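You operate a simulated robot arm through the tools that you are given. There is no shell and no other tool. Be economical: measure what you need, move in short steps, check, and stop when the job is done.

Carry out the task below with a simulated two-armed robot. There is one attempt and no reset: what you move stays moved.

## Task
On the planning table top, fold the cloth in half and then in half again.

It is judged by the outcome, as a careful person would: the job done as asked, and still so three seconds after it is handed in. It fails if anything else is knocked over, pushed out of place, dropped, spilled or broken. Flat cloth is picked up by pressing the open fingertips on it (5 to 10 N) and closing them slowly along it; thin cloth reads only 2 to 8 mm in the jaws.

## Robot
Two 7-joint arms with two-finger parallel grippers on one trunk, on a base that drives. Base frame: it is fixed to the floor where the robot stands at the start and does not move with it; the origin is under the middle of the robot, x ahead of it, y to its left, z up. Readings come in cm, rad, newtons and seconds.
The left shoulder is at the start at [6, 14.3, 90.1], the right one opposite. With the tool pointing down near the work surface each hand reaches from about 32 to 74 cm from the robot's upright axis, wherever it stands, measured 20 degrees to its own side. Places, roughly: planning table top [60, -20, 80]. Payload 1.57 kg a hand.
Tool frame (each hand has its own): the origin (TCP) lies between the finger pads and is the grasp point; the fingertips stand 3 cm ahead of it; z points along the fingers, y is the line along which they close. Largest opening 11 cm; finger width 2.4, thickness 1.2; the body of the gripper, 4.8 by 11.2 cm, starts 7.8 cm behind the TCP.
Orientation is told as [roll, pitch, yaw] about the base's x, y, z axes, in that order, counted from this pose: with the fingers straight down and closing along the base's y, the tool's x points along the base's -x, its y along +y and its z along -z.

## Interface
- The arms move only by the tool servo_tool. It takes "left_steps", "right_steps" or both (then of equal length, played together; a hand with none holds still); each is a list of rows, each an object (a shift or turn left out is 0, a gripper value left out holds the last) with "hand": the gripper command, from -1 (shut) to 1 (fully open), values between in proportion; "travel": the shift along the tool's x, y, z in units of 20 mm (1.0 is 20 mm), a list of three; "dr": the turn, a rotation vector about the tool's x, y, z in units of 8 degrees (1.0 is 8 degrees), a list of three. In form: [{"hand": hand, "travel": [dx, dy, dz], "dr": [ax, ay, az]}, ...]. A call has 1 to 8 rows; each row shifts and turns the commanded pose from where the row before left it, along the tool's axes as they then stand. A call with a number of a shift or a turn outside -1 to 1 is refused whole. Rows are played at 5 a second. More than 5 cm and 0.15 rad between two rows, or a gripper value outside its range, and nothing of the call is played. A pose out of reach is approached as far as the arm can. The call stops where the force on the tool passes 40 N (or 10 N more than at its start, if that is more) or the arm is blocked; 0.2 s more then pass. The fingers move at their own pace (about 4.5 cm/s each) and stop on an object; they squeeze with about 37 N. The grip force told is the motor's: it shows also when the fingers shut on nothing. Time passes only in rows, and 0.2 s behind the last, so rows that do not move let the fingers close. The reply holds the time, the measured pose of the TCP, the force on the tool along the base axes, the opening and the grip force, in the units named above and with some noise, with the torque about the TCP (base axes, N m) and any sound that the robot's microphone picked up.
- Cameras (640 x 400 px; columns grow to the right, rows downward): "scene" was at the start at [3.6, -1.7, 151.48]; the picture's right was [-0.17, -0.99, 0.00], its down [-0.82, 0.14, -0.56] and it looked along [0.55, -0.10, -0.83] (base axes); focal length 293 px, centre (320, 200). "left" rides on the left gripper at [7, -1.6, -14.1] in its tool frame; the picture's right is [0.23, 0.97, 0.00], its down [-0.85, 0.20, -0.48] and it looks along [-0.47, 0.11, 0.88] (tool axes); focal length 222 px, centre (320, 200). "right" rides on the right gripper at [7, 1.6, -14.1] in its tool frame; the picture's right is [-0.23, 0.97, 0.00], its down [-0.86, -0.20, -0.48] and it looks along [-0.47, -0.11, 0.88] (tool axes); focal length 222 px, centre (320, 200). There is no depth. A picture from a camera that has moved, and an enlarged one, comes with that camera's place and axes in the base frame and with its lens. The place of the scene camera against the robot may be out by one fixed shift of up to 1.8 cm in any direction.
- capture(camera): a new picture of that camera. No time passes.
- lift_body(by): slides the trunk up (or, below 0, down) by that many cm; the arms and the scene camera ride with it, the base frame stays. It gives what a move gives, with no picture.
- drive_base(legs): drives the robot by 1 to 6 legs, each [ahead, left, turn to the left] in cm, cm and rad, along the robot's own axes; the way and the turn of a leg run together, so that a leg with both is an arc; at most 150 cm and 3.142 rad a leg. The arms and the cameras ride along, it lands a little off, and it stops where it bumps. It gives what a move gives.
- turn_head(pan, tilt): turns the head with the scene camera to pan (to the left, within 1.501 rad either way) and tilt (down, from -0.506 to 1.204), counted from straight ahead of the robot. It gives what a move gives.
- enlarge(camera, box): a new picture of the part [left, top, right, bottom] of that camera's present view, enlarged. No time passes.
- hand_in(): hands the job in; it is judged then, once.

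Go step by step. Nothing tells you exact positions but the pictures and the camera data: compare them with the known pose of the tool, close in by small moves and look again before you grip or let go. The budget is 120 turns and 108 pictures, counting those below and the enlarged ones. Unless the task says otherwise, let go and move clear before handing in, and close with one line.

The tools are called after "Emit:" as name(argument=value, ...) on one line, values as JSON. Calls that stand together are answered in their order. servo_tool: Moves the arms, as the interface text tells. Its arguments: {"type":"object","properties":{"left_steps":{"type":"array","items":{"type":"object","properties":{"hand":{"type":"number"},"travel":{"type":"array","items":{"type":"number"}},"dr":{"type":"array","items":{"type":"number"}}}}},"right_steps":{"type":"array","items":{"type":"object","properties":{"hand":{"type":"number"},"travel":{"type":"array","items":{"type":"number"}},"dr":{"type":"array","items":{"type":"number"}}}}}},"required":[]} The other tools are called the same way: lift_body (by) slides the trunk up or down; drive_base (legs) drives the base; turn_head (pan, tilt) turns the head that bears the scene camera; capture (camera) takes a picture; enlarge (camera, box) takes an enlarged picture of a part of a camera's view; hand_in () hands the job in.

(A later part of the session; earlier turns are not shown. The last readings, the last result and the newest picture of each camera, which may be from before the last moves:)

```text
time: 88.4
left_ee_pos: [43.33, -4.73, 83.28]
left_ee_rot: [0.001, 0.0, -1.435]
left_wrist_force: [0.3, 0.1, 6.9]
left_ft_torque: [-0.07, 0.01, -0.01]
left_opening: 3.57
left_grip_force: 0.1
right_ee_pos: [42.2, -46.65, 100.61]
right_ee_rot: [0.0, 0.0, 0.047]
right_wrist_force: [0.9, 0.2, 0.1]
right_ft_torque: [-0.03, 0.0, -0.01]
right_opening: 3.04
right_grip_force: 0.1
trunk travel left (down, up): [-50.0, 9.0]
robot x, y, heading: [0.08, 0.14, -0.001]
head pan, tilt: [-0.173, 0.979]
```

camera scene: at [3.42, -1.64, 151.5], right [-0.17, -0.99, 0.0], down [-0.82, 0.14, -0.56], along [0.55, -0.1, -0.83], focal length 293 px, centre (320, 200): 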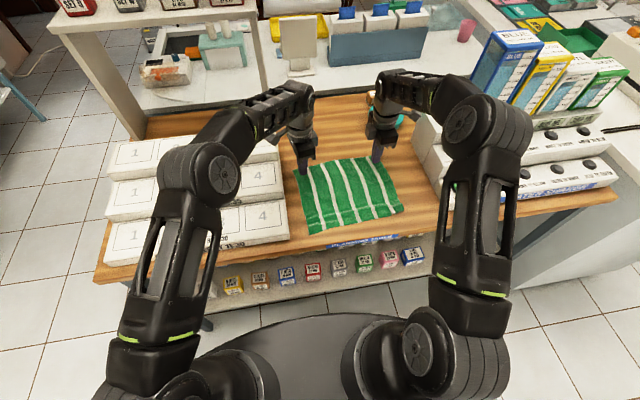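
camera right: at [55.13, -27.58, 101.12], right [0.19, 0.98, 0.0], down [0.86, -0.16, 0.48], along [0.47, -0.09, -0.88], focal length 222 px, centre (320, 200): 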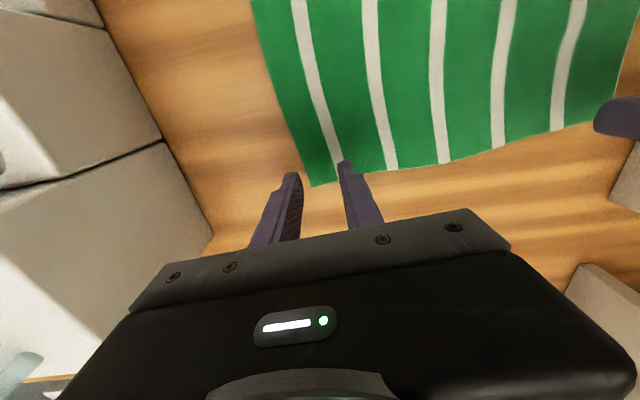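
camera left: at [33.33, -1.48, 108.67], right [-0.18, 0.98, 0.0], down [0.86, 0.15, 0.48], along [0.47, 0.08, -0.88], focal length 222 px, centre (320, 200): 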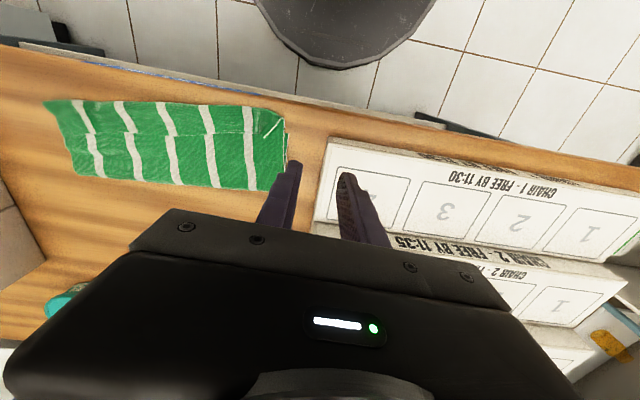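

Contact 7 N; add a little for two layers and close slowly.

Emit:
servo_tool(left_steps=[{"travel": [0, 0, 0.02], "hand": -0.42}, {"hand": -0.49}, {"hand": -0.56}, {"hand": -0.63}, {"hand": -0.7}, {"hand": -0.78}, {"hand": -0.88}, {"hand": -1}])

Emit:
servo_tool(left_steps=[{}, {"travel": [0, 0, -0.4]}, {"travel": [0, 0, -0.6]}, {"travel": [0, 0, -0.6]}, {}])

Emit:
enlarge(camera="left", box=[180, 90, 500, 290])

Emit:
enlarge(camera="scene", box=[270, 145, 430, 245])

```text
time: 90.2
left_ee_pos: [43.45, -4.6, 83.29]
left_ee_rot: [0.002, -0.002, -1.434]
left_wrist_force: [-0.2, 0.5, 15.7]
left_ft_torque: [-0.07, 0.06, 0.02]
left_opening: 0.62
left_grip_force: 25.1
right_ee_pos: [42.08, -46.61, 100.74]
right_ee_rot: [0.0, -0.001, 0.045]
right_wrist_force: [-0.9, -0.3, 0.4]
right_ft_torque: [0.01, 0.04, 0.01]
right_opening: 3.03
right_grip_force: 0.1
trunk travel left (down, up): [-50.0, 9.0]
robot x, y, heading: [0.17, -0.1, -0.001]
head pan, tilt: [-0.173, 0.979]
```

```text
time: 91.4
left_ee_pos: [43.32, -4.65, 86.37]
left_ee_rot: [0.0, 0.0, -1.436]
left_wrist_force: [0.3, -0.3, 0.0]
left_ft_torque: [0.01, -0.02, 0.01]
left_opening: 0.31
left_grip_force: 23.8
right_ee_pos: [42.21, -46.57, 100.62]
right_ee_rot: [0.001, -0.002, 0.044]
right_wrist_force: [0.0, 0.1, 0.2]
right_ft_torque: [-0.01, -0.02, 0.0]
right_opening: 3.02
right_grip_force: 0.0
trunk travel left (down, up): [-50.0, 9.0]
robot x, y, heading: [-0.2, 0.04, -0.002]
head pan, tilt: [-0.173, 0.979]
```

```text
2.00 times, centred on (340, 190) of left
camera zoom: at [40.88, 2.04, 100.37], right [0.93, 0.36, 0.0], down [0.31, -0.82, 0.48], along [0.17, -0.45, -0.88], focal length 444 px, centre (280, 220)
```

zoom: 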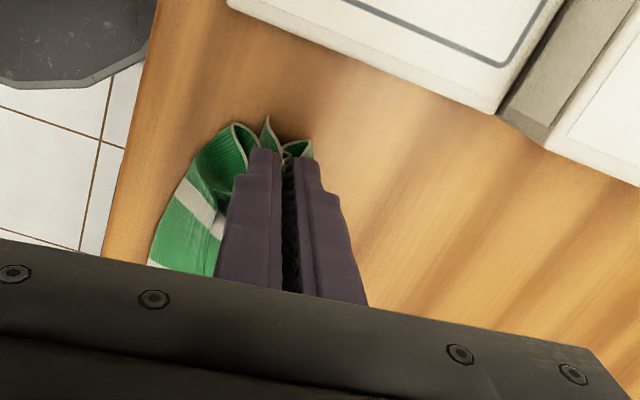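

```text
4.00 times, centred on (350, 195) of scene
camera zoom: at [3.61, -1.71, 151.48], right [-0.17, -0.99, 0.0], down [-0.82, 0.14, -0.56], along [0.55, -0.1, -0.83], focal length 1173 px, centre (200, 220)
```

zoom: 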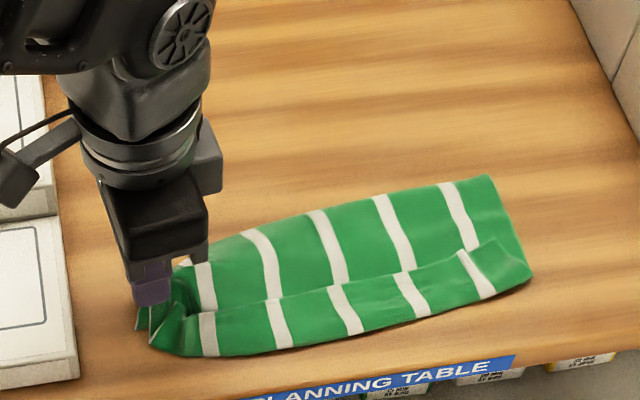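

A pinch is held (3 mm). I raise further and move inward to check that both layers come along.

Emit:
servo_tool(left_steps=[{"travel": [-0.3, 0, -0.8]}, {"travel": [-0.5, 0, -0.9]}, {"travel": [-0.7, 0, -0.9]}, {"travel": [-0.8, 0, -0.7]}, {}])

Emit:
enlarge(camera="scene", box=[270, 145, 430, 245])

Emit:
enlarge(camera="left", box=[180, 90, 500, 290])

```text
time: 92.6
left_ee_pos: [43.98, -9.18, 93.04]
left_ee_rot: [0.0, -0.002, -1.434]
left_wrist_force: [0.6, -0.1, -0.1]
left_ft_torque: [-0.04, 0.0, -0.04]
left_opening: 0.32
left_grip_force: 23.6
right_ee_pos: [42.17, -46.64, 100.61]
right_ee_rot: [0.001, 0.0, 0.045]
right_wrist_force: [-0.2, 0.8, -0.7]
right_ft_torque: [-0.02, 0.0, 0.02]
right_opening: 3.01
right_grip_force: 0.1
trunk travel left (down, up): [-50.0, 9.0]
robot x, y, heading: [0.41, -0.5, 0.002]
head pan, tilt: [-0.173, 0.979]
```

```text
4.00 times, centred on (350, 195) of scene
camera zoom: at [3.6, -1.69, 151.48], right [-0.17, -0.99, 0.0], down [-0.82, 0.14, -0.56], along [0.55, -0.1, -0.83], focal length 1173 px, centre (200, 220)
```

zoom: 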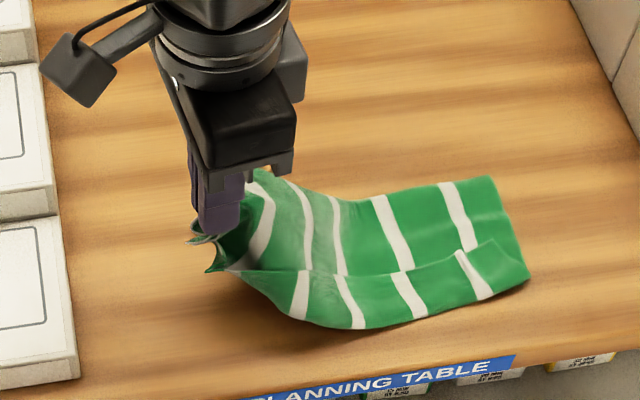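

```text
2.00 times, centred on (340, 190) of left
camera zoom: at [41.38, -2.41, 107.0], right [0.93, 0.36, 0.0], down [0.31, -0.82, 0.48], along [0.17, -0.45, -0.88], focal length 444 px, centre (280, 220)
```

zoom: 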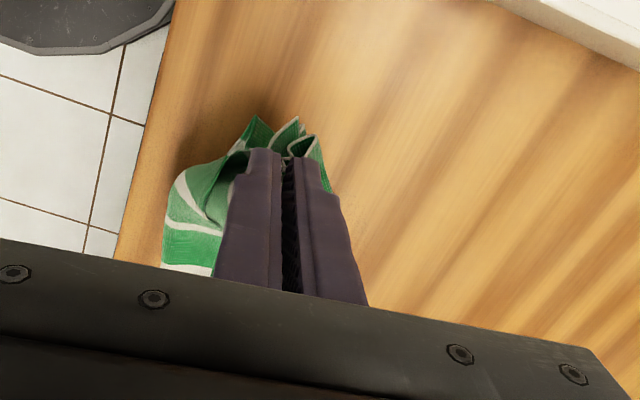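

Both layers are lifted. I carry the edge over the middle and down toward the right edge.

Emit:
servo_tool(left_steps=[{"travel": [-0.84, -0.03, -0.23]}, {"travel": [-0.84, -0.03, -0.23]}, {"travel": [-0.84, -0.03, -0.23]}, {"travel": [-0.84, -0.03, -0.23]}, {"travel": [-0.84, -0.03, -0.2]}, {}])

Emit:
servo_tool(left_steps=[{"travel": [-0.93, -0.03, 0.1]}, {"travel": [-0.93, -0.03, 0.2]}, {"travel": [-0.93, -0.03, 0.4]}, {"travel": [-0.93, -0.03, 0.5]}, {"travel": [-0.93, -0.03, 0.6]}, {}])

Emit:
enlarge(camera="scene", box=[270, 145, 430, 245])

```text
time: 94.0
left_ee_pos: [44.79, -17.59, 95.17]
left_ee_rot: [0.0, 0.001, -1.435]
left_wrist_force: [-0.1, 0.4, 0.0]
left_ft_torque: [0.01, 0.01, -0.01]
left_opening: 0.32
left_grip_force: 24.5
right_ee_pos: [42.23, -46.61, 100.58]
right_ee_rot: [0.0, 0.001, 0.044]
right_wrist_force: [-0.3, 0.0, -0.8]
right_ft_torque: [0.02, 0.01, -0.01]
right_opening: 3.05
right_grip_force: 0.0
trunk travel left (down, up): [-50.0, 9.0]
robot x, y, heading: [-0.16, -0.05, 0.003]
head pan, tilt: [-0.173, 0.979]
```

```text
time: 95.4
left_ee_pos: [46.11, -27.03, 91.5]
left_ee_rot: [-0.001, 0.0, -1.433]
left_wrist_force: [-0.9, -0.3, -0.7]
left_ft_torque: [0.04, 0.0, -0.01]
left_opening: 0.32
left_grip_force: 24.7
right_ee_pos: [42.31, -46.47, 100.65]
right_ee_rot: [0.001, 0.0, 0.046]
right_wrist_force: [0.1, -0.4, -1.4]
right_ft_torque: [0.01, 0.01, 0.01]
right_opening: 3.04
right_grip_force: 0.1
trunk travel left (down, up): [-50.0, 9.0]
robot x, y, heading: [-0.41, -0.06, 0.003]
head pan, tilt: [-0.173, 0.979]
```

```text
4.00 times, centred on (350, 195) of scene
camera zoom: at [3.59, -1.68, 151.48], right [-0.17, -0.99, 0.0], down [-0.82, 0.14, -0.56], along [0.55, -0.1, -0.83], focal length 1173 px, centre (200, 220)
```

zoom: 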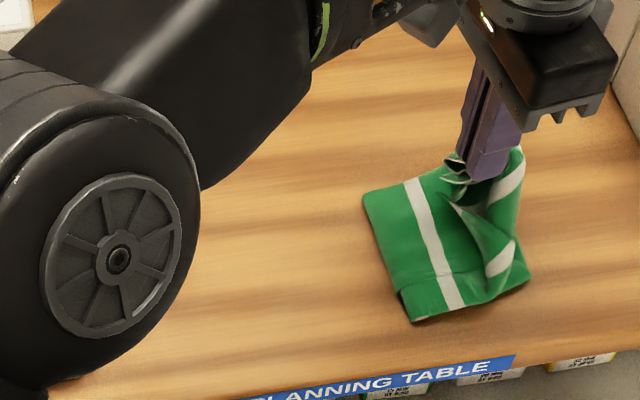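

The crease is forming too far right (lower part only ~11 cm). I haven't released, so I lay the edge back down and redo it with a low sweep, then press low before finishing.

Emit:
servo_tool(left_steps=[{"travel": [1, 0.03, -0.3]}, {"travel": [1, 0.03, -0.2]}, {"travel": [1, 0.03, 0]}, {"travel": [1, 0.03, 0]}, {"travel": [1, 0.03, 0.3]}, {"travel": [1, 0.03, 0.5]}, {"travel": [1, 0.03, 0.6]}, {"travel": [1, 0.03, 0.6]}])

Emit:
servo_tool(left_steps=[{"travel": [1, 0.03, 0.6]}, {"travel": [0.8, 0.03, 0.6]}, {"travel": [0.3, 0, 0.3]}, {}, {"travel": [-0.3, 0, -0.6]}, {"travel": [-0.8, -0.03, -0.2]}, {"travel": [-0.8, -0.03, 0]}, {"travel": [-0.8, -0.03, 0]}])

Emit:
servo_tool(left_steps=[{"travel": [-0.8, -0.03, 0]}, {"travel": [-0.8, -0.03, 0]}, {"travel": [-0.8, -0.03, 0]}, {"travel": [-0.8, -0.03, 0]}, {"travel": [-0.8, -0.03, 0]}, {}])

Emit:
enlarge(camera="scene", box=[270, 145, 430, 245])

```text
time: 97.2
left_ee_pos: [44.2, -10.82, 88.59]
left_ee_rot: [0.001, 0.0, -1.434]
left_wrist_force: [1.0, 0.4, -0.1]
left_ft_torque: [0.02, -0.02, -0.01]
left_opening: 0.33
left_grip_force: 24.1
right_ee_pos: [42.16, -46.61, 100.76]
right_ee_rot: [-0.001, 0.0, 0.045]
right_wrist_force: [-0.3, 0.1, -0.2]
right_ft_torque: [0.01, 0.0, -0.03]
right_opening: 3.02
right_grip_force: 0.1
trunk travel left (down, up): [-50.0, 9.0]
robot x, y, heading: [-0.04, -0.32, -0.0]
head pan, tilt: [-0.173, 0.979]
```

```text
time: 99.0
left_ee_pos: [44.25, -12.06, 87.19]
left_ee_rot: [0.0, 0.0, -1.433]
left_wrist_force: [-0.5, 0.7, 0.1]
left_ft_torque: [0.01, 0.01, -0.04]
left_opening: 0.32
left_grip_force: 24.2
right_ee_pos: [42.27, -46.61, 100.67]
right_ee_rot: [0.0, 0.001, 0.046]
right_wrist_force: [-0.6, -0.6, 0.1]
right_ft_torque: [-0.02, 0.0, 0.02]
right_opening: 3.04
right_grip_force: 0.0
trunk travel left (down, up): [-50.0, 9.0]
robot x, y, heading: [-0.19, 0.17, -0.001]
head pan, tilt: [-0.173, 0.979]
```

```text
time: 100.4
left_ee_pos: [45.01, -20.0, 87.09]
left_ee_rot: [0.002, -0.001, -1.434]
left_wrist_force: [0.1, -0.3, 0.0]
left_ft_torque: [0.0, 0.01, -0.02]
left_opening: 0.31
left_grip_force: 24.0
right_ee_pos: [42.09, -46.61, 100.73]
right_ee_rot: [-0.001, 0.0, 0.045]
right_wrist_force: [-0.8, 0.1, 0.5]
right_ft_torque: [0.02, 0.0, 0.01]
right_opening: 3.04
right_grip_force: 0.0
trunk travel left (down, up): [-50.0, 9.0]
robot x, y, heading: [0.07, 0.05, -0.002]
head pan, tilt: [-0.173, 0.979]
```

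```text
4.00 times, centred on (350, 195) of scene
camera zoom: at [3.59, -1.69, 151.48], right [-0.17, -0.99, 0.0], down [-0.82, 0.14, -0.56], along [0.55, -0.1, -0.83], focal length 1173 px, centre (200, 220)
```

zoom: 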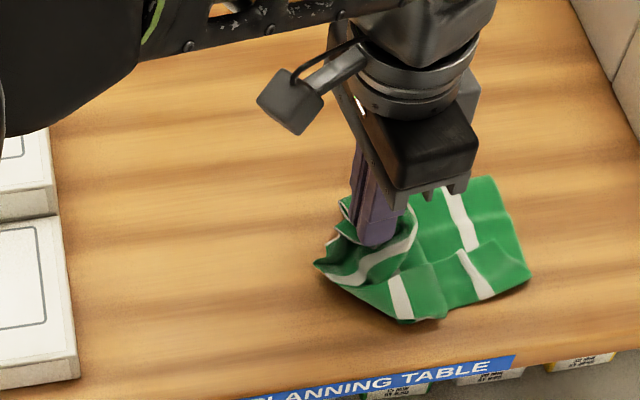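

The corners droop in the low position. From here the crease is placed well (y≈−16), so I raise straight up to lift the corners and then arc over to the right, keeping the sheet nearly taut.

Emit:
servo_tool(left_steps=[{"travel": [0, 0, -0.8]}, {"travel": [0, 0, -0.8]}, {"travel": [-0.3, 0, -0.6]}, {}, {"travel": [-0.6, -0.03, -0.1]}, {"travel": [-0.7, -0.03, 0.1]}, {"travel": [-0.7, -0.03, 0.3]}, {}])

Emit:
enlarge(camera="scene", box=[270, 145, 430, 245])

```text
time: 102.2
left_ee_pos: [45.58, -24.51, 90.91]
left_ee_rot: [0.0, 0.001, -1.435]
left_wrist_force: [0.2, -0.2, -0.7]
left_ft_torque: [-0.01, 0.02, 0.02]
left_opening: 0.31
left_grip_force: 24.3
right_ee_pos: [42.24, -46.62, 100.63]
right_ee_rot: [0.0, 0.001, 0.046]
right_wrist_force: [0.4, 0.5, -0.4]
right_ft_torque: [0.02, -0.02, 0.0]
right_opening: 3.03
right_grip_force: 0.1
trunk travel left (down, up): [-50.0, 9.0]
robot x, y, heading: [0.03, 0.16, -0.001]
head pan, tilt: [-0.173, 0.979]
```

```text
4.00 times, centred on (350, 195) of scene
camera zoom: at [3.59, -1.69, 151.48], right [-0.17, -0.99, 0.0], down [-0.82, 0.14, -0.56], along [0.55, -0.1, -0.83], focal length 1173 px, centre (200, 220)
```

zoom: 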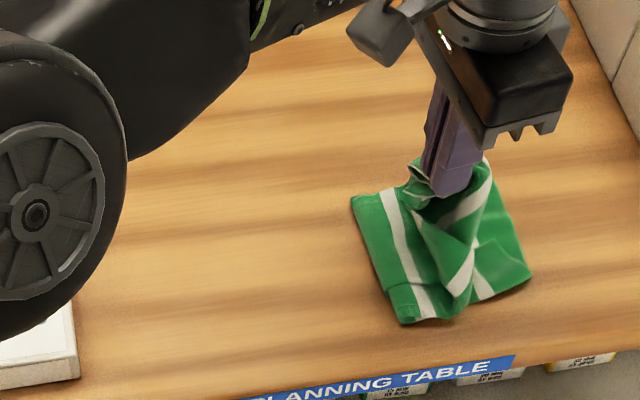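

The crease is now at y≈−20.5, acceptable. I carry on over and down to the right edge.

Emit:
servo_tool(left_steps=[{"travel": [-0.9, -0.03, 0.1]}, {"travel": [-0.9, -0.03, 0.3]}, {"travel": [-0.9, -0.03, 0.6]}, {"travel": [-0.9, -0.03, 0.8]}, {"travel": [-0.6, -0.03, 0.8]}, {"travel": [-0.3, 0, 0.6]}, {}])

Emit:
enlarge(camera="scene", box=[270, 145, 430, 245])

Emit:
enlarge(camera="left", box=[180, 90, 500, 290])

```text
time: 103.8
left_ee_pos: [44.91, -30.72, 87.26]
left_ee_rot: [0.005, -0.005, -1.435]
left_wrist_force: [-0.1, 0.3, 0.6]
left_ft_torque: [0.04, -0.07, -0.01]
left_opening: 0.32
left_grip_force: 23.9
left hand out of reach, approached as far as the arm can: row 3, 4, 5
right_ee_pos: [42.26, -46.73, 100.65]
right_ee_rot: [0.001, -0.001, 0.045]
right_wrist_force: [0.4, -0.9, 0.0]
right_ft_torque: [0.01, -0.01, 0.02]
right_opening: 3.03
right_grip_force: 0.0
trunk travel left (down, up): [-50.0, 9.0]
robot x, y, heading: [-0.01, 0.2, -0.002]
head pan, tilt: [-0.173, 0.979]
```

```text
4.00 times, centred on (350, 195) of scene
camera zoom: at [3.58, -1.73, 151.48], right [-0.17, -0.99, 0.0], down [-0.82, 0.14, -0.56], along [0.55, -0.1, -0.83], focal length 1173 px, centre (200, 220)
```

zoom: 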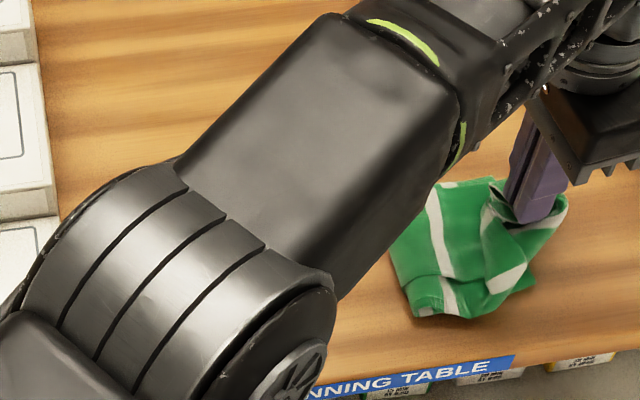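

```text
2.00 times, centred on (340, 190) of left
camera zoom: at [42.21, -23.96, 101.31], right [0.93, 0.36, 0.0], down [0.31, -0.82, 0.48], along [0.17, -0.45, -0.88], focal length 444 px, centre (280, 220)
```

zoom: 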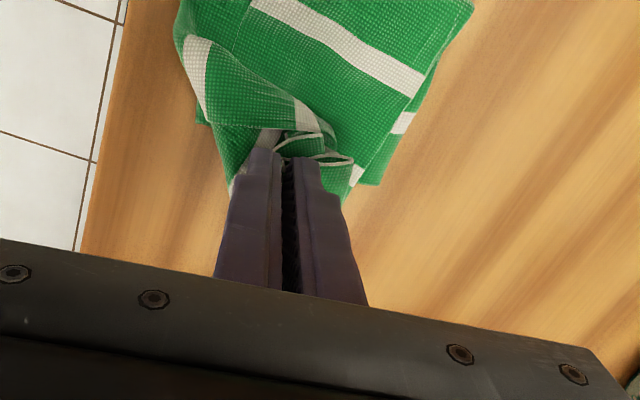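

The left arm reaches its limit around y −31, which is nearly at the edge anyway. I lower and release there.

Emit:
servo_tool(left_steps=[{"travel": [0, 0, 0.5]}, {"travel": [0, 0, 0.5]}, {"travel": [0, 0, 0.3]}, {}])

```text
time: 104.8
left_ee_pos: [44.85, -30.92, 84.74]
left_ee_rot: [-0.001, 0.001, -1.436]
left_wrist_force: [0.8, 0.0, -0.8]
left_ft_torque: [0.01, -0.01, -0.03]
left_opening: 0.31
left_grip_force: 24.0
right_ee_pos: [42.14, -46.54, 100.65]
right_ee_rot: [0.0, -0.001, 0.045]
right_wrist_force: [-0.4, -0.1, 0.0]
right_ft_torque: [-0.02, 0.01, 0.01]
right_opening: 3.05
right_grip_force: 0.1
trunk travel left (down, up): [-50.0, 9.0]
robot x, y, heading: [-0.38, -0.04, 0.004]
head pan, tilt: [-0.173, 0.979]
```

Emit:
servo_tool(left_steps=[{"travel": [-0.4, -0.03, 0]}, {"travel": [-0.4, -0.03, 0]}, {"travel": [-0.2, 0, 0.2]}, {"travel": [0, 0, 0.2]}, {}])

Emit:
enlarge(camera="left", box=[180, 30, 500, 230])

```text
time: 106.0
left_ee_pos: [44.6, -31.75, 83.81]
left_ee_rot: [0.003, -0.002, -1.434]
left_wrist_force: [0.4, -1.2, 4.4]
left_ft_torque: [0.01, -0.03, -0.03]
left_opening: 0.33
left_grip_force: 24.3
left hand out of reach, approached as far as the arm can: row 2, 3
right_ee_pos: [42.19, -46.65, 100.6]
right_ee_rot: [0.001, 0.001, 0.046]
right_wrist_force: [1.2, -0.1, 1.0]
right_ft_torque: [0.03, 0.01, 0.01]
right_opening: 3.05
right_grip_force: 0.1
trunk travel left (down, up): [-50.0, 9.0]
robot x, y, heading: [0.17, -0.17, 0.0]
head pan, tilt: [-0.173, 0.979]
```

```text
2.00 times, centred on (340, 130) of left
camera zoom: at [42.03, -24.9, 97.87], right [0.93, 0.36, 0.0], down [0.31, -0.82, 0.48], along [0.17, -0.45, -0.88], focal length 444 px, centre (280, 340)
```

zoom: 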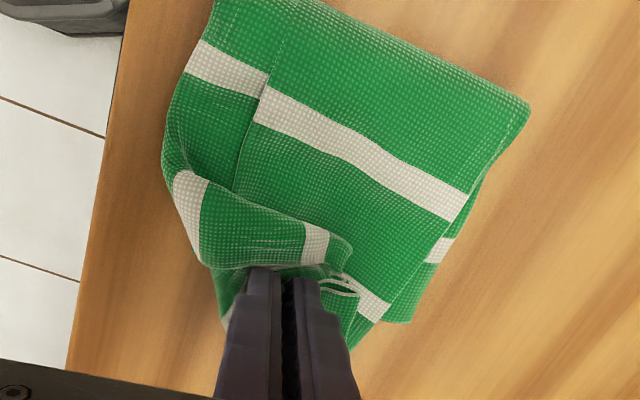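

The packet is nearly formed. With light pressure I open the fingers along the edge, spreading the bunched corners, then lift clear.

Emit:
servo_tool(left_steps=[{"hand": -0.8}, {"hand": -0.6}, {"hand": -0.4}, {"hand": -0.2}, {"hand": 0}, {"hand": 0.1}, {"travel": [0, 0, -0.8]}, {"travel": [0, 0, -1]}])

Emit:
servo_tool(left_steps=[{"travel": [0, 0, -1]}, {"travel": [0.7, 0, -1]}, {"travel": [1, 0, -1]}, {"travel": [1, 0, -0.5]}, {"travel": [1, 0, 0]}, {"travel": [1, 0, 0]}, {"travel": [1, 0, 0]}, {"travel": [1, 0, 0]}])

Emit:
servo_tool(left_steps=[{"travel": [1, 0, 0]}, {"travel": [1, 0, 0]}, {"travel": [1, 0, 0]}, {"travel": [1, 0, 0]}])

Emit:
enlarge(camera="scene", box=[342, 165, 422, 215])

```text
time: 107.8
left_ee_pos: [44.37, -31.42, 85.55]
left_ee_rot: [0.003, -0.003, -1.434]
left_wrist_force: [0.3, 0.4, -0.2]
left_ft_torque: [0.02, -0.01, 0.0]
left_opening: 6.08
left_grip_force: 0.2
left hand out of reach, approached as far as the arm can: row 8
right_ee_pos: [42.34, -46.66, 100.63]
right_ee_rot: [-0.001, -0.001, 0.046]
right_wrist_force: [-0.1, -0.2, -0.1]
right_ft_torque: [-0.01, -0.04, 0.0]
right_opening: 3.03
right_grip_force: 0.1
trunk travel left (down, up): [-50.0, 9.0]
robot x, y, heading: [-0.25, -0.21, -0.004]
head pan, tilt: [-0.173, 0.979]
```

```text
time: 109.6
left_ee_pos: [42.63, -18.22, 91.36]
left_ee_rot: [0.0, 0.001, -1.434]
left_wrist_force: [-0.7, 0.5, 0.0]
left_ft_torque: [-0.03, 0.0, 0.01]
left_opening: 6.06
left_grip_force: 0.0
left hand out of reach, approached as far as the arm can: row 1
right_ee_pos: [42.12, -46.58, 100.62]
right_ee_rot: [-0.001, 0.0, 0.045]
right_wrist_force: [-0.5, 0.1, 0.8]
right_ft_torque: [0.03, 0.0, 0.0]
right_opening: 3.06
right_grip_force: 0.0
trunk travel left (down, up): [-50.0, 9.0]
robot x, y, heading: [-0.25, -0.0, 0.002]
head pan, tilt: [-0.173, 0.979]
```

```text
time: 110.6
left_ee_pos: [41.47, -10.18, 91.3]
left_ee_rot: [0.002, -0.002, -1.434]
left_wrist_force: [-0.2, -0.3, -0.4]
left_ft_torque: [0.01, -0.02, -0.03]
left_opening: 6.04
left_grip_force: 0.1
right_ee_pos: [42.12, -46.58, 100.67]
right_ee_rot: [-0.001, 0.0, 0.045]
right_wrist_force: [-0.8, 0.2, -0.2]
right_ft_torque: [-0.05, 0.01, -0.01]
right_opening: 3.03
right_grip_force: 0.0
trunk travel left (down, up): [-50.0, 9.0]
robot x, y, heading: [0.08, 0.19, -0.002]
head pan, tilt: [-0.173, 0.979]
```

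```text
8.00 times, centred on (382, 190) of scene
camera zoom: at [3.58, -1.66, 151.48], right [-0.17, -0.99, 0.0], down [-0.82, 0.14, -0.56], along [0.55, -0.1, -0.83], focal length 2347 px, centre (-176, 280)
```

zoom: 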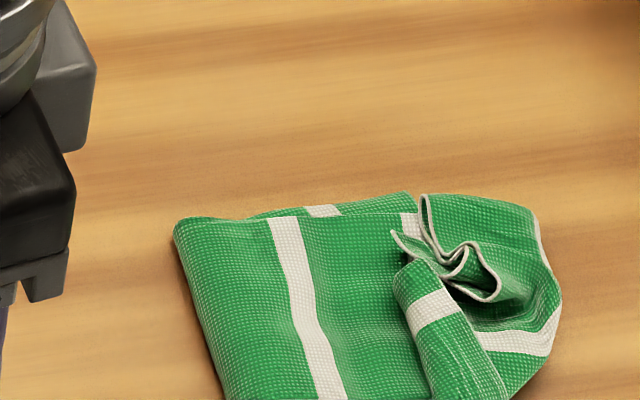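

The top rim ended in an untidy wad because the left arm ran out of reach. I'll redo this second fold with the right hand, which reaches this side well. First I turn the right hand and retract the left.

Emit:
servo_tool(right_steps=[{"dr": [0, 0, -1]}, {"dr": [0, 0, -1]}, {"dr": [0, 0, -1]}, {"dr": [0, 0, -1]}, {"dr": [0, 0, -1]}, {"dr": [0, 0, -1]}, {"dr": [0, 0, -1]}, {"dr": [0, 0, -1]}], left_steps=[{"travel": [1, 0, -1]}, {"travel": [1, 0, -1]}, {"travel": [1, 0, -1]}, {"travel": [1, 0, 0]}, {"travel": [1, 0, 0]}, {"travel": [1, 0, 0]}, {"travel": [1, 0, 0]}, {"travel": [1, 0, 0]}])

Emit:
servo_tool(right_steps=[{"dr": [0, 0, -1]}, {"dr": [0, 0, -1]}, {"dr": [0, 0, -1]}, {"dr": [0, 0, -0.9]}, {"hand": -0.35}, {}])

```text
time: 112.4
left_ee_pos: [39.41, 5.68, 97.11]
left_ee_rot: [0.0, -0.001, -1.435]
left_wrist_force: [1.0, 0.0, 0.1]
left_ft_torque: [0.01, 0.0, -0.03]
left_opening: 6.05
left_grip_force: 0.1
right_ee_pos: [42.23, -46.56, 100.58]
right_ee_rot: [-0.001, -0.001, 1.164]
right_wrist_force: [0.5, -0.7, 0.7]
right_ft_torque: [0.01, -0.03, 0.0]
right_opening: 3.02
right_grip_force: 0.0
trunk travel left (down, up): [-50.0, 9.0]
robot x, y, heading: [0.3, 0.09, -0.001]
head pan, tilt: [-0.173, 0.979]
```

```text
time: 113.8
left_ee_pos: [39.39, 5.63, 97.14]
left_ee_rot: [0.001, 0.001, -1.435]
left_wrist_force: [-0.7, -0.6, -1.1]
left_ft_torque: [0.04, 0.0, 0.0]
left_opening: 6.06
left_grip_force: 0.1
right_ee_pos: [42.19, -46.67, 100.51]
right_ee_rot: [0.0, 0.0, 1.707]
right_wrist_force: [-0.5, -0.7, 0.3]
right_ft_torque: [-0.01, 0.0, -0.02]
right_opening: 3.59
right_grip_force: 0.0
trunk travel left (down, up): [-50.0, 9.0]
robot x, y, heading: [0.09, 0.11, 0.001]
head pan, tilt: [-0.173, 0.979]
```

Emit:
servo_tool(right_steps=[{"travel": [-0.95, -0.3, 0]}, {"travel": [-0.95, -0.3, 0]}, {"travel": [-0.95, -0.3, 0]}, {"travel": [-0.95, -0.3, 0.2]}, {"travel": [-0.95, -0.3, 0.8]}, {"travel": [-0.95, -0.3, 1]}, {"travel": [-0.95, -0.3, 1]}, {"travel": [-0.95, -0.3, 1]}])

Emit:
enlarge(camera="right", box=[160, 60, 480, 260])

```text
time: 115.6
left_ee_pos: [39.5, 5.64, 97.14]
left_ee_rot: [0.002, 0.001, -1.434]
left_wrist_force: [0.0, -0.7, 0.0]
left_ft_torque: [-0.07, 0.01, -0.01]
left_opening: 6.08
left_grip_force: 0.1
right_ee_pos: [44.92, -30.92, 92.44]
right_ee_rot: [0.0, 0.0, 1.706]
right_wrist_force: [-0.2, 0.2, 0.1]
right_ft_torque: [0.0, 0.04, 0.03]
right_opening: 3.61
right_grip_force: 0.0
trunk travel left (down, up): [-50.0, 9.0]
robot x, y, heading: [0.26, 0.16, 0.005]
head pan, tilt: [-0.173, 0.979]
```

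```text
2.00 times, centred on (320, 160) of right
camera zoom: at [44.17, -37.86, 106.55], right [-1.0, 0.09, 0.0], down [0.08, 0.87, 0.48], along [0.04, 0.48, -0.88], focal length 444 px, centre (320, 280)
```

zoom: 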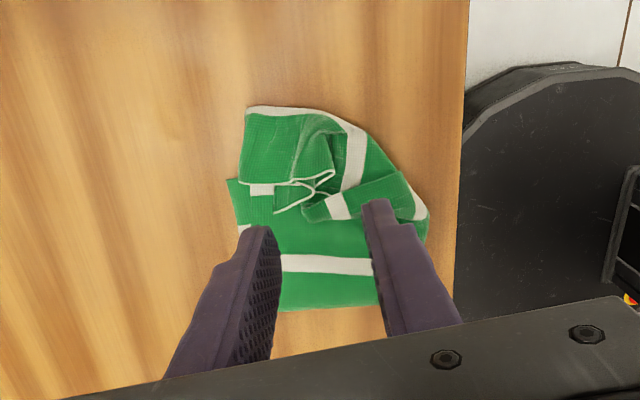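

I can see the rim wad at about (45.7, −30.2). I go down over it and pinch it lightly above the lower layers.

Emit:
servo_tool(right_steps=[{"travel": [-0.29, -0.44, 0.5]}, {"travel": [0, 0, 1]}, {"travel": [0, 0, 1]}, {"travel": [0, 0, 1]}, {"travel": [0, 0, 0.65]}, {"hand": -0.6}, {"hand": -0.8}, {"hand": -1}])

Emit:
servo_tool(right_steps=[{}, {"travel": [-0.2, 0, -0.8]}, {"travel": [-0.4, 0, -1]}, {"travel": [-0.5, 0, -0.7]}, {}])

Emit:
enlarge(camera="scene", box=[310, 155, 438, 235])

```text
time: 117.4
left_ee_pos: [39.33, 5.6, 97.27]
left_ee_rot: [0.0, 0.001, -1.436]
left_wrist_force: [0.0, 0.5, 0.2]
left_ft_torque: [0.02, -0.02, 0.01]
left_opening: 6.05
left_grip_force: 0.1
right_ee_pos: [45.66, -30.16, 84.26]
right_ee_rot: [0.001, 0.0, 1.706]
right_wrist_force: [-0.3, -0.4, 0.9]
right_ft_torque: [-0.02, -0.02, -0.01]
right_opening: 0.55
right_grip_force: 16.8
trunk travel left (down, up): [-50.0, 9.0]
robot x, y, heading: [0.34, -0.2, -0.001]
head pan, tilt: [-0.173, 0.979]
```

```text
time: 118.6
left_ee_pos: [39.37, 5.72, 97.24]
left_ee_rot: [0.0, -0.001, -1.436]
left_wrist_force: [0.5, -0.6, 0.9]
left_ft_torque: [0.02, -0.02, 0.0]
left_opening: 6.07
left_grip_force: 0.2
right_ee_pos: [45.35, -28.11, 89.29]
right_ee_rot: [0.0, 0.0, 1.705]
right_wrist_force: [-0.5, -0.2, -0.1]
right_ft_torque: [0.0, -0.01, -0.04]
right_opening: 0.49
right_grip_force: 25.1
trunk travel left (down, up): [-50.0, 9.0]
robot x, y, heading: [-0.08, -0.08, -0.008]
head pan, tilt: [-0.173, 0.979]
```

```text
5.00 times, centred on (374, 195) of scene
camera zoom: at [3.61, -1.7, 151.48], right [-0.17, -0.99, 0.0], down [-0.82, 0.14, -0.56], along [0.55, -0.1, -0.83], focal length 1467 px, centre (50, 225)
```

zoom: 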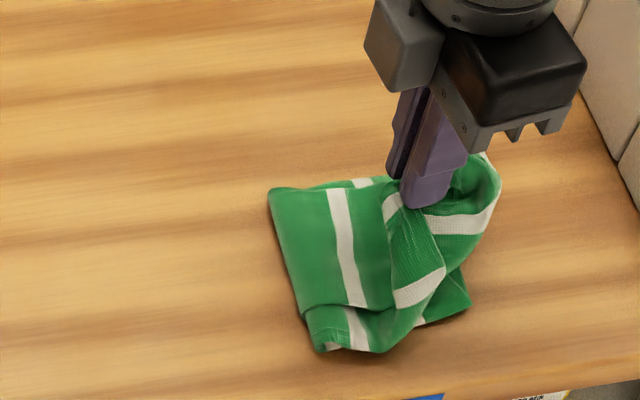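

The rim is held and the flap lifts. I carry it fully back to the left to straighten the strip, then will fold again.

Emit:
servo_tool(right_steps=[{"travel": [-1, 0, -0.8]}, {"travel": [-1, 0, -0.6]}, {"travel": [-1, 0, -0.3]}, {"travel": [-1, 0, 0]}, {"travel": [-1, 0, 0]}, {"travel": [-1, 0, 0.4]}, {"travel": [-1, 0, 0.6]}, {"travel": [-1, 0, 0.6]}])

Emit:
servo_tool(right_steps=[{"travel": [-1, 0, 0.4]}, {"travel": [-0.9, 0, 0.5]}, {"travel": [-0.6, 0, 0.5]}, {}])

Emit:
enlarge(camera="scene", box=[270, 145, 430, 245])

```text
time: 120.4
left_ee_pos: [39.46, 5.66, 97.23]
left_ee_rot: [0.0, -0.002, -1.434]
left_wrist_force: [-0.3, -0.7, -0.4]
left_ft_torque: [0.0, -0.03, -0.02]
left_opening: 6.04
left_grip_force: 0.0
right_ee_pos: [43.27, -12.13, 89.56]
right_ee_rot: [0.001, 0.001, 1.708]
right_wrist_force: [0.2, 0.3, 0.5]
right_ft_torque: [-0.01, -0.01, 0.02]
right_opening: 0.46
right_grip_force: 25.8
trunk travel left (down, up): [-50.0, 9.0]
robot x, y, heading: [-0.1, -0.07, 0.0]
head pan, tilt: [-0.173, 0.979]
```

```text
time: 121.4
left_ee_pos: [39.4, 5.56, 97.25]
left_ee_rot: [0.001, 0.0, -1.435]
left_wrist_force: [0.3, -0.4, -0.1]
left_ft_torque: [-0.03, 0.0, 0.01]
left_opening: 6.05
left_grip_force: 0.0
right_ee_pos: [42.55, -7.09, 86.67]
right_ee_rot: [0.001, 0.0, 1.707]
right_wrist_force: [-0.1, -0.1, -0.1]
right_ft_torque: [0.0, -0.03, 0.01]
right_opening: 0.47
right_grip_force: 24.7
trunk travel left (down, up): [-50.0, 9.0]
robot x, y, heading: [0.08, -0.13, 0.002]
head pan, tilt: [-0.173, 0.979]
```

```text
4.00 times, centred on (350, 195) of scene
camera zoom: at [3.59, -1.7, 151.48], right [-0.17, -0.99, 0.0], down [-0.82, 0.14, -0.56], along [0.55, -0.1, -0.83], focal length 1173 px, centre (200, 220)
```

zoom: 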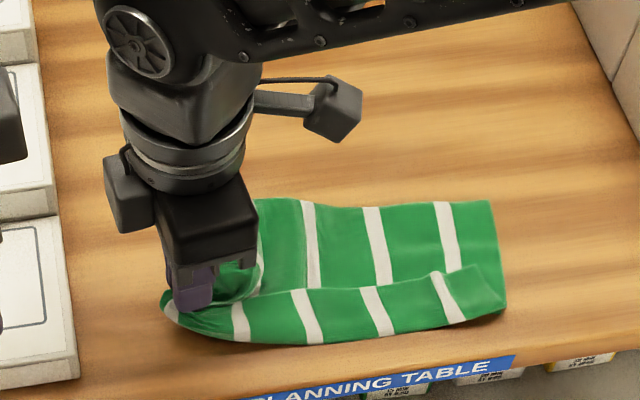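

The strip is straight again; its right edge is at y≈−29.5. Now I fold with a medium-height pass, come down early, and slide low to the edge.

Emit:
servo_tool(right_steps=[{"travel": [0.3, 0.03, -0.6]}, {"travel": [0.8, 0.08, -0.6]}, {"travel": [0.9, 0.08, -0.4]}, {"travel": [0.9, 0.08, -0.2]}, {"travel": [0.9, 0.08, 0]}, {"travel": [0.9, 0.08, 0]}, {"travel": [0.9, 0.08, 0]}, {"travel": [0.9, 0.08, 0.1]}])

Emit:
servo_tool(right_steps=[{"travel": [0.8, 0.08, 0.3]}, {"travel": [0.8, 0.08, 0.6]}, {"travel": [0.6, 0.05, 0.8]}, {"travel": [0.4, 0.04, 0.7]}, {"travel": [0, 0, 0.3]}, {}])

Emit:
enlarge(camera="scene", box=[310, 155, 438, 235])

```text
time: 123.2
left_ee_pos: [39.29, 5.63, 97.17]
left_ee_rot: [0.0, 0.0, -1.434]
left_wrist_force: [0.2, 0.0, -0.7]
left_ft_torque: [0.0, -0.01, 0.01]
left_opening: 6.05
left_grip_force: 0.0
right_ee_pos: [43.06, -20.34, 90.08]
right_ee_rot: [0.001, -0.001, 1.708]
right_wrist_force: [0.0, 0.3, 0.2]
right_ft_torque: [0.0, 0.05, 0.02]
right_opening: 0.46
right_grip_force: 25.0
trunk travel left (down, up): [-50.0, 9.0]
robot x, y, heading: [-0.12, 0.01, -0.004]
head pan, tilt: [-0.173, 0.979]
```

```text
time: 124.6
left_ee_pos: [39.42, 5.66, 97.23]
left_ee_rot: [0.001, 0.0, -1.435]
left_wrist_force: [0.3, 0.7, 0.5]
left_ft_torque: [-0.01, 0.0, -0.01]
left_opening: 6.07
left_grip_force: 0.0
right_ee_pos: [43.25, -25.46, 84.6]
right_ee_rot: [0.001, 0.0, 1.707]
right_wrist_force: [-0.2, 0.0, 0.5]
right_ft_torque: [-0.02, 0.01, -0.03]
right_opening: 0.44
right_grip_force: 25.2
trunk travel left (down, up): [-50.0, 9.0]
robot x, y, heading: [0.38, -0.33, -0.002]
head pan, tilt: [-0.173, 0.979]
```

```text
5.00 times, centred on (374, 195) of scene
camera zoom: at [3.59, -1.7, 151.48], right [-0.17, -0.99, 0.0], down [-0.82, 0.14, -0.56], along [0.55, -0.1, -0.83], focal length 1467 px, centre (50, 225)
```

zoom: 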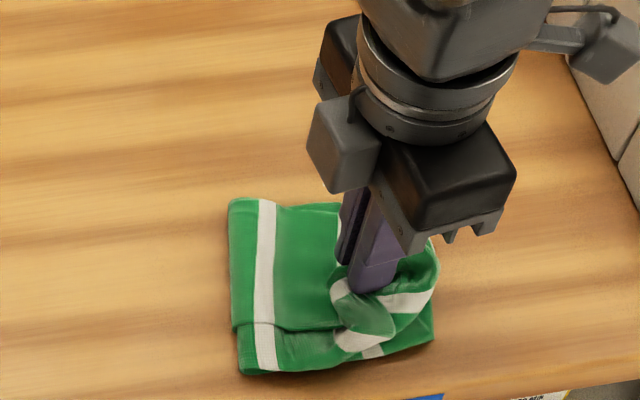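

Crease is straight at y≈−18 to −19.6. I slide low to the right to unroll the rim onto the right edge.

Emit:
servo_tool(right_steps=[{"travel": [0.5, 0.03, 0]}, {"travel": [0.5, 0.03, 0]}, {"travel": [0.5, 0.03, 0]}, {"travel": [0.5, 0.03, 0]}, {"travel": [0.5, 0.03, 0.1]}, {"travel": [0.5, 0.03, 0.1]}, {}])

Emit:
enlarge(camera="scene", box=[310, 155, 438, 235])

Emit:
enlarge(camera="right", box=[160, 60, 480, 260])

```text
time: 126.2
left_ee_pos: [39.35, 5.62, 97.09]
left_ee_rot: [0.0, 0.001, -1.434]
left_wrist_force: [-0.1, 0.3, 0.3]
left_ft_torque: [0.0, 0.0, -0.03]
left_opening: 6.04
left_grip_force: 0.1
right_ee_pos: [43.79, -31.51, 84.33]
right_ee_rot: [0.0, 0.0, 1.705]
right_wrist_force: [-0.3, 1.1, 1.1]
right_ft_torque: [-0.01, -0.01, -0.01]
right_opening: 0.49
right_grip_force: 25.5
trunk travel left (down, up): [-50.0, 9.0]
robot x, y, heading: [0.37, 0.16, -0.004]
head pan, tilt: [-0.173, 0.979]
```

```text
5.00 times, centred on (374, 195) of scene
camera zoom: at [3.59, -1.68, 151.48], right [-0.17, -0.99, 0.0], down [-0.82, 0.14, -0.56], along [0.55, -0.1, -0.83], focal length 1467 px, centre (50, 225)
```

zoom: 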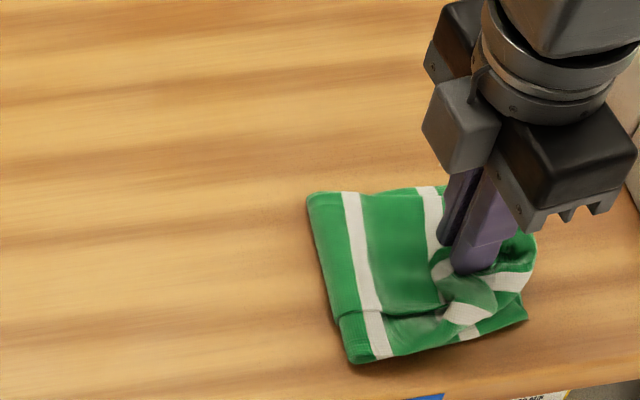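

```text
2.00 times, centred on (320, 160) of right
camera zoom: at [43.05, -38.46, 98.34], right [-1.0, 0.09, 0.0], down [0.08, 0.87, 0.48], along [0.05, 0.48, -0.88], focal length 444 px, centre (320, 280)
```

zoom: 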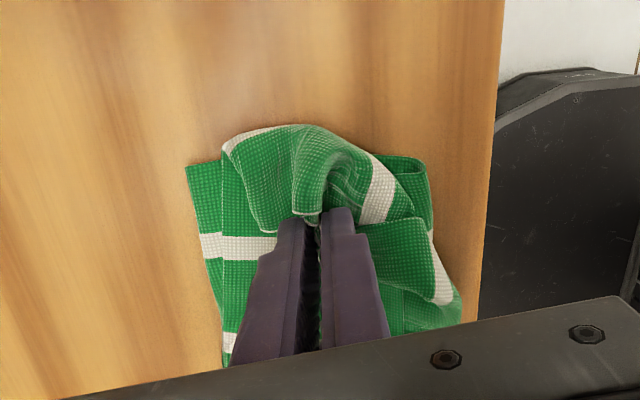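

The packet slid along, with the rim still curled ahead of the fingers. I lift the rim back to the left once more and then lay it in the air all the way to the right edge (now y≈−34) before lowering.

Emit:
servo_tool(right_steps=[{"travel": [-0.6, 0, -1]}, {"travel": [-1, 0, -1]}, {"travel": [-1, 0, -0.7]}, {"travel": [-1, 0, 0]}, {"travel": [-1, 0, 0]}, {"travel": [-1, 0, 0.1]}, {"travel": [-1, 0, 0.2]}, {"travel": [-1, 0, 0.4]}])

Emit:
servo_tool(right_steps=[{"travel": [-1, 0, 0.3]}, {"travel": [-0.5, 0, 0.3]}, {"travel": [0.5, 0, -0.6]}, {"travel": [0.9, 0, -0.6]}, {"travel": [0.9, 0, -0.2]}, {"travel": [0.9, 0, 0]}, {"travel": [0.9, 0, 0]}, {"travel": [0.9, 0, 0]}])

Emit:
servo_tool(right_steps=[{"travel": [0.9, 0, 0.1]}, {"travel": [0.9, 0, 0.2]}, {"travel": [0.9, 0, 0.3]}, {"travel": [0.9, 0, 0.5]}, {"travel": [0.9, 0, 0.6]}, {"travel": [0.4, 0, 0.6]}, {}])

Emit:
enlarge(camera="scene", box=[310, 155, 438, 235])

```text
time: 128.0
left_ee_pos: [39.42, 5.64, 97.18]
left_ee_rot: [-0.003, 0.0, -1.434]
left_wrist_force: [0.5, 0.8, -0.3]
left_ft_torque: [0.04, 0.02, 0.01]
left_opening: 6.03
left_grip_force: 0.0
right_ee_pos: [41.82, -16.32, 88.33]
right_ee_rot: [0.0, 0.0, 1.705]
right_wrist_force: [0.0, 0.7, -0.2]
right_ft_torque: [0.0, -0.01, 0.0]
right_opening: 0.46
right_grip_force: 25.3
trunk travel left (down, up): [-50.0, 9.0]
robot x, y, heading: [-0.16, 0.02, 0.007]
head pan, tilt: [-0.173, 0.979]
```

```text
time: 129.8
left_ee_pos: [39.42, 5.6, 97.11]
left_ee_rot: [-0.001, 0.0, -1.434]
left_wrist_force: [1.0, 0.2, 0.3]
left_ft_torque: [-0.03, -0.02, 0.01]
left_opening: 6.05
left_grip_force: 0.0
right_ee_pos: [42.71, -23.21, 89.77]
right_ee_rot: [0.0, 0.0, 1.707]
right_wrist_force: [0.3, 0.3, 0.1]
right_ft_torque: [-0.01, 0.02, 0.04]
right_opening: 0.44
right_grip_force: 25.3
trunk travel left (down, up): [-50.0, 9.0]
robot x, y, heading: [-0.3, 0.08, -0.005]
head pan, tilt: [-0.173, 0.979]
```

```text
time: 131.4
left_ee_pos: [39.38, 5.66, 97.25]
left_ee_rot: [0.0, -0.002, -1.435]
left_wrist_force: [0.0, 1.0, 0.1]
left_ft_torque: [0.0, 0.0, 0.02]
left_opening: 6.06
left_grip_force: 0.1
right_ee_pos: [44.0, -33.1, 85.31]
right_ee_rot: [0.001, -0.002, 1.706]
right_wrist_force: [0.4, -0.7, 1.1]
right_ft_torque: [-0.02, 0.0, 0.01]
right_opening: 0.49
right_grip_force: 25.3
trunk travel left (down, up): [-50.0, 9.0]
robot x, y, heading: [-0.25, 0.27, -0.003]
head pan, tilt: [-0.173, 0.979]
```

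```text
5.00 times, centred on (374, 195) of scene
camera zoom: at [3.59, -1.69, 151.48], right [-0.17, -0.99, 0.0], down [-0.82, 0.14, -0.56], along [0.55, -0.1, -0.83], focal length 1467 px, centre (50, 225)
```

zoom: 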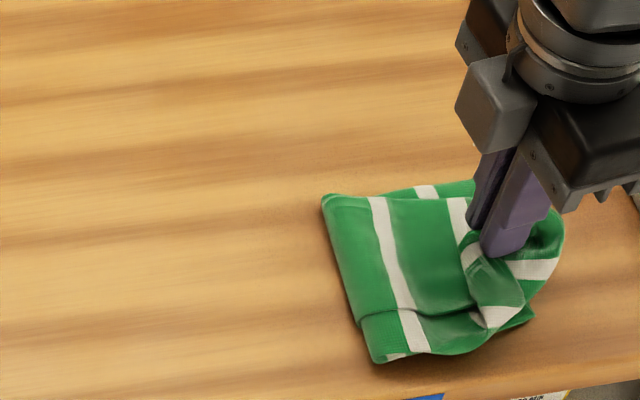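

I extend the rim slightly farther right in the air to take out the curl, then lower, spread the fingers along the rim and release.

Emit:
servo_tool(right_steps=[{"travel": [0.2, 0, -0.7]}, {"travel": [0.5, 0, -0.5]}, {"travel": [0.8, 0, 0]}, {"travel": [0.5, 0, 0.3]}, {"travel": [0, 0, 0.8]}, {"travel": [0, 0, 0.7]}, {}])

Emit:
servo_tool(right_steps=[{"hand": -0.8}, {"hand": -0.6}, {"hand": -0.4}, {"hand": -0.2}, {"hand": 0}, {"hand": 0.15}, {"travel": [0, 0, -0.5]}, {"travel": [0, 0, -1]}])

Emit:
servo_tool(right_steps=[{"travel": [0, 0, -1]}, {"travel": [0, 0, -1]}, {"travel": [0.3, 0, -1]}, {"travel": [0.5, 0, 0]}])

Emit:
enlarge(camera="right", box=[160, 80, 480, 280])

```text
time: 133.0
left_ee_pos: [39.41, 5.78, 97.26]
left_ee_rot: [0.0, 0.0, -1.433]
left_wrist_force: [-0.3, 0.1, -0.2]
left_ft_torque: [0.05, -0.01, -0.02]
left_opening: 6.06
left_grip_force: 0.0
right_ee_pos: [44.56, -36.92, 84.03]
right_ee_rot: [0.0, 0.0, 1.704]
right_wrist_force: [-0.4, 0.5, 2.4]
right_ft_torque: [-0.01, 0.01, 0.03]
right_opening: 0.49
right_grip_force: 25.8
trunk travel left (down, up): [-50.0, 9.0]
robot x, y, heading: [-0.37, 0.06, 0.005]
head pan, tilt: [-0.173, 0.979]
```

```text
time: 134.8
left_ee_pos: [39.31, 5.67, 97.17]
left_ee_rot: [0.0, -0.001, -1.434]
left_wrist_force: [0.8, -0.4, 0.0]
left_ft_torque: [0.0, 0.02, 0.0]
left_opening: 6.07
left_grip_force: 0.1
right_ee_pos: [44.53, -36.98, 87.02]
right_ee_rot: [-0.001, 0.001, 1.708]
right_wrist_force: [-0.2, 0.3, -0.1]
right_ft_torque: [0.03, -0.02, 0.02]
right_opening: 6.35
right_grip_force: 0.0
trunk travel left (down, up): [-50.0, 9.0]
robot x, y, heading: [-0.09, 0.33, 0.003]
head pan, tilt: [-0.173, 0.979]
```

```text
time: 135.8
left_ee_pos: [39.41, 5.7, 97.23]
left_ee_rot: [0.001, -0.001, -1.433]
left_wrist_force: [-0.7, -0.1, 0.1]
left_ft_torque: [-0.02, -0.02, -0.02]
left_opening: 6.06
left_grip_force: 0.1
right_ee_pos: [44.86, -38.6, 93.06]
right_ee_rot: [0.0, 0.0, 1.709]
right_wrist_force: [0.4, -0.1, 0.2]
right_ft_torque: [0.01, 0.0, -0.04]
right_opening: 6.33
right_grip_force: 0.1
trunk travel left (down, up): [-50.0, 9.0]
robot x, y, heading: [-0.03, -0.14, 0.001]
head pan, tilt: [-0.173, 0.979]
```

```text
2.00 times, centred on (320, 180) of right
camera zoom: at [44.11, -45.52, 107.11], right [-1.0, 0.09, 0.0], down [0.08, 0.87, 0.48], along [0.04, 0.48, -0.88], focal length 444 px, centre (320, 240)
```

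zoom: 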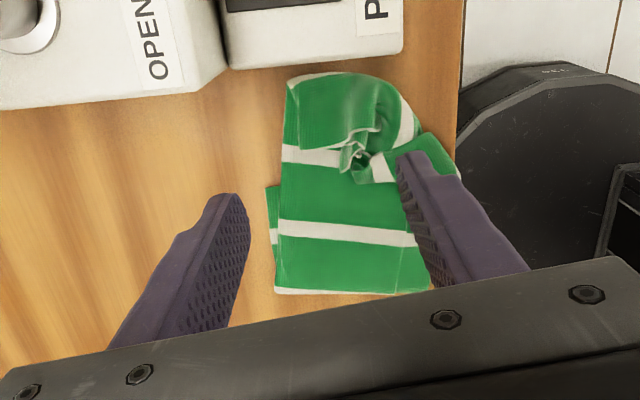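

The rim still overhangs. I'll make one more correction using both hands: lift the rim back, fold it over, and this time pin the crease with the left hand while the right lays the flap.

Emit:
servo_tool(right_steps=[{"travel": [-0.79, 0.6, 0.5], "hand": -0.1}, {"travel": [0, 0, 1]}, {"travel": [0, 0, 1]}, {"travel": [0, 0, 1]}, {"travel": [0, 0, 0.95]}, {"hand": -0.4}, {"hand": -0.7}, {"hand": -1}], left_steps=[{"hand": -1}, {}, {}, {}, {}, {}, {}, {}])

Emit:
servo_tool(right_steps=[{}, {"travel": [-0.3, 0, -0.8]}, {"travel": [-0.6, 0, -1]}, {"travel": [-0.9, 0, -0.9]}, {"travel": [-1, 0, -0.6]}, {"travel": [-1, 0, -0.3]}, {"travel": [-1, 0, 0]}, {"travel": [-1, 0, 0]}])

Emit:
enlarge(camera="scene", box=[300, 145, 460, 245])

```text
time: 137.6
left_ee_pos: [39.25, 5.71, 97.09]
left_ee_rot: [0.0, 0.001, -1.435]
left_wrist_force: [-0.1, -0.3, 0.1]
left_ft_torque: [-0.01, -0.02, -0.01]
left_opening: 0.01
left_grip_force: 20.9
right_ee_pos: [43.37, -37.23, 84.03]
right_ee_rot: [0.0, 0.0, 1.707]
right_wrist_force: [-0.1, -0.3, 0.2]
right_ft_torque: [0.01, 0.03, -0.02]
right_opening: 0.54
right_grip_force: 16.0
trunk travel left (down, up): [-50.0, 9.0]
robot x, y, heading: [0.03, -0.29, 0.003]
head pan, tilt: [-0.173, 0.979]
```

```text
time: 139.4
left_ee_pos: [39.43, 5.68, 97.16]
left_ee_rot: [0.0, 0.0, -1.433]
left_wrist_force: [-0.7, 0.3, -0.7]
left_ft_torque: [0.0, 0.0, 0.01]
left_opening: 0.0
left_grip_force: 21.1
right_ee_pos: [41.93, -25.71, 91.23]
right_ee_rot: [0.001, 0.0, 1.704]
right_wrist_force: [0.8, -0.1, 0.4]
right_ft_torque: [0.02, 0.03, 0.03]
right_opening: 0.43
right_grip_force: 24.9
trunk travel left (down, up): [-50.0, 9.0]
robot x, y, heading: [0.13, -0.28, -0.001]
head pan, tilt: [-0.173, 0.979]
```

```text
4.00 times, centred on (380, 195) of scene
camera zoom: at [3.59, -1.67, 151.48], right [-0.17, -0.99, 0.0], down [-0.82, 0.14, -0.56], along [0.55, -0.1, -0.83], focal length 1173 px, centre (80, 220)
```

zoom: 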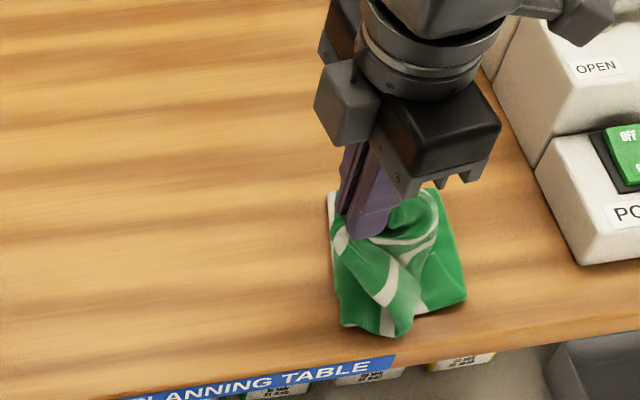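

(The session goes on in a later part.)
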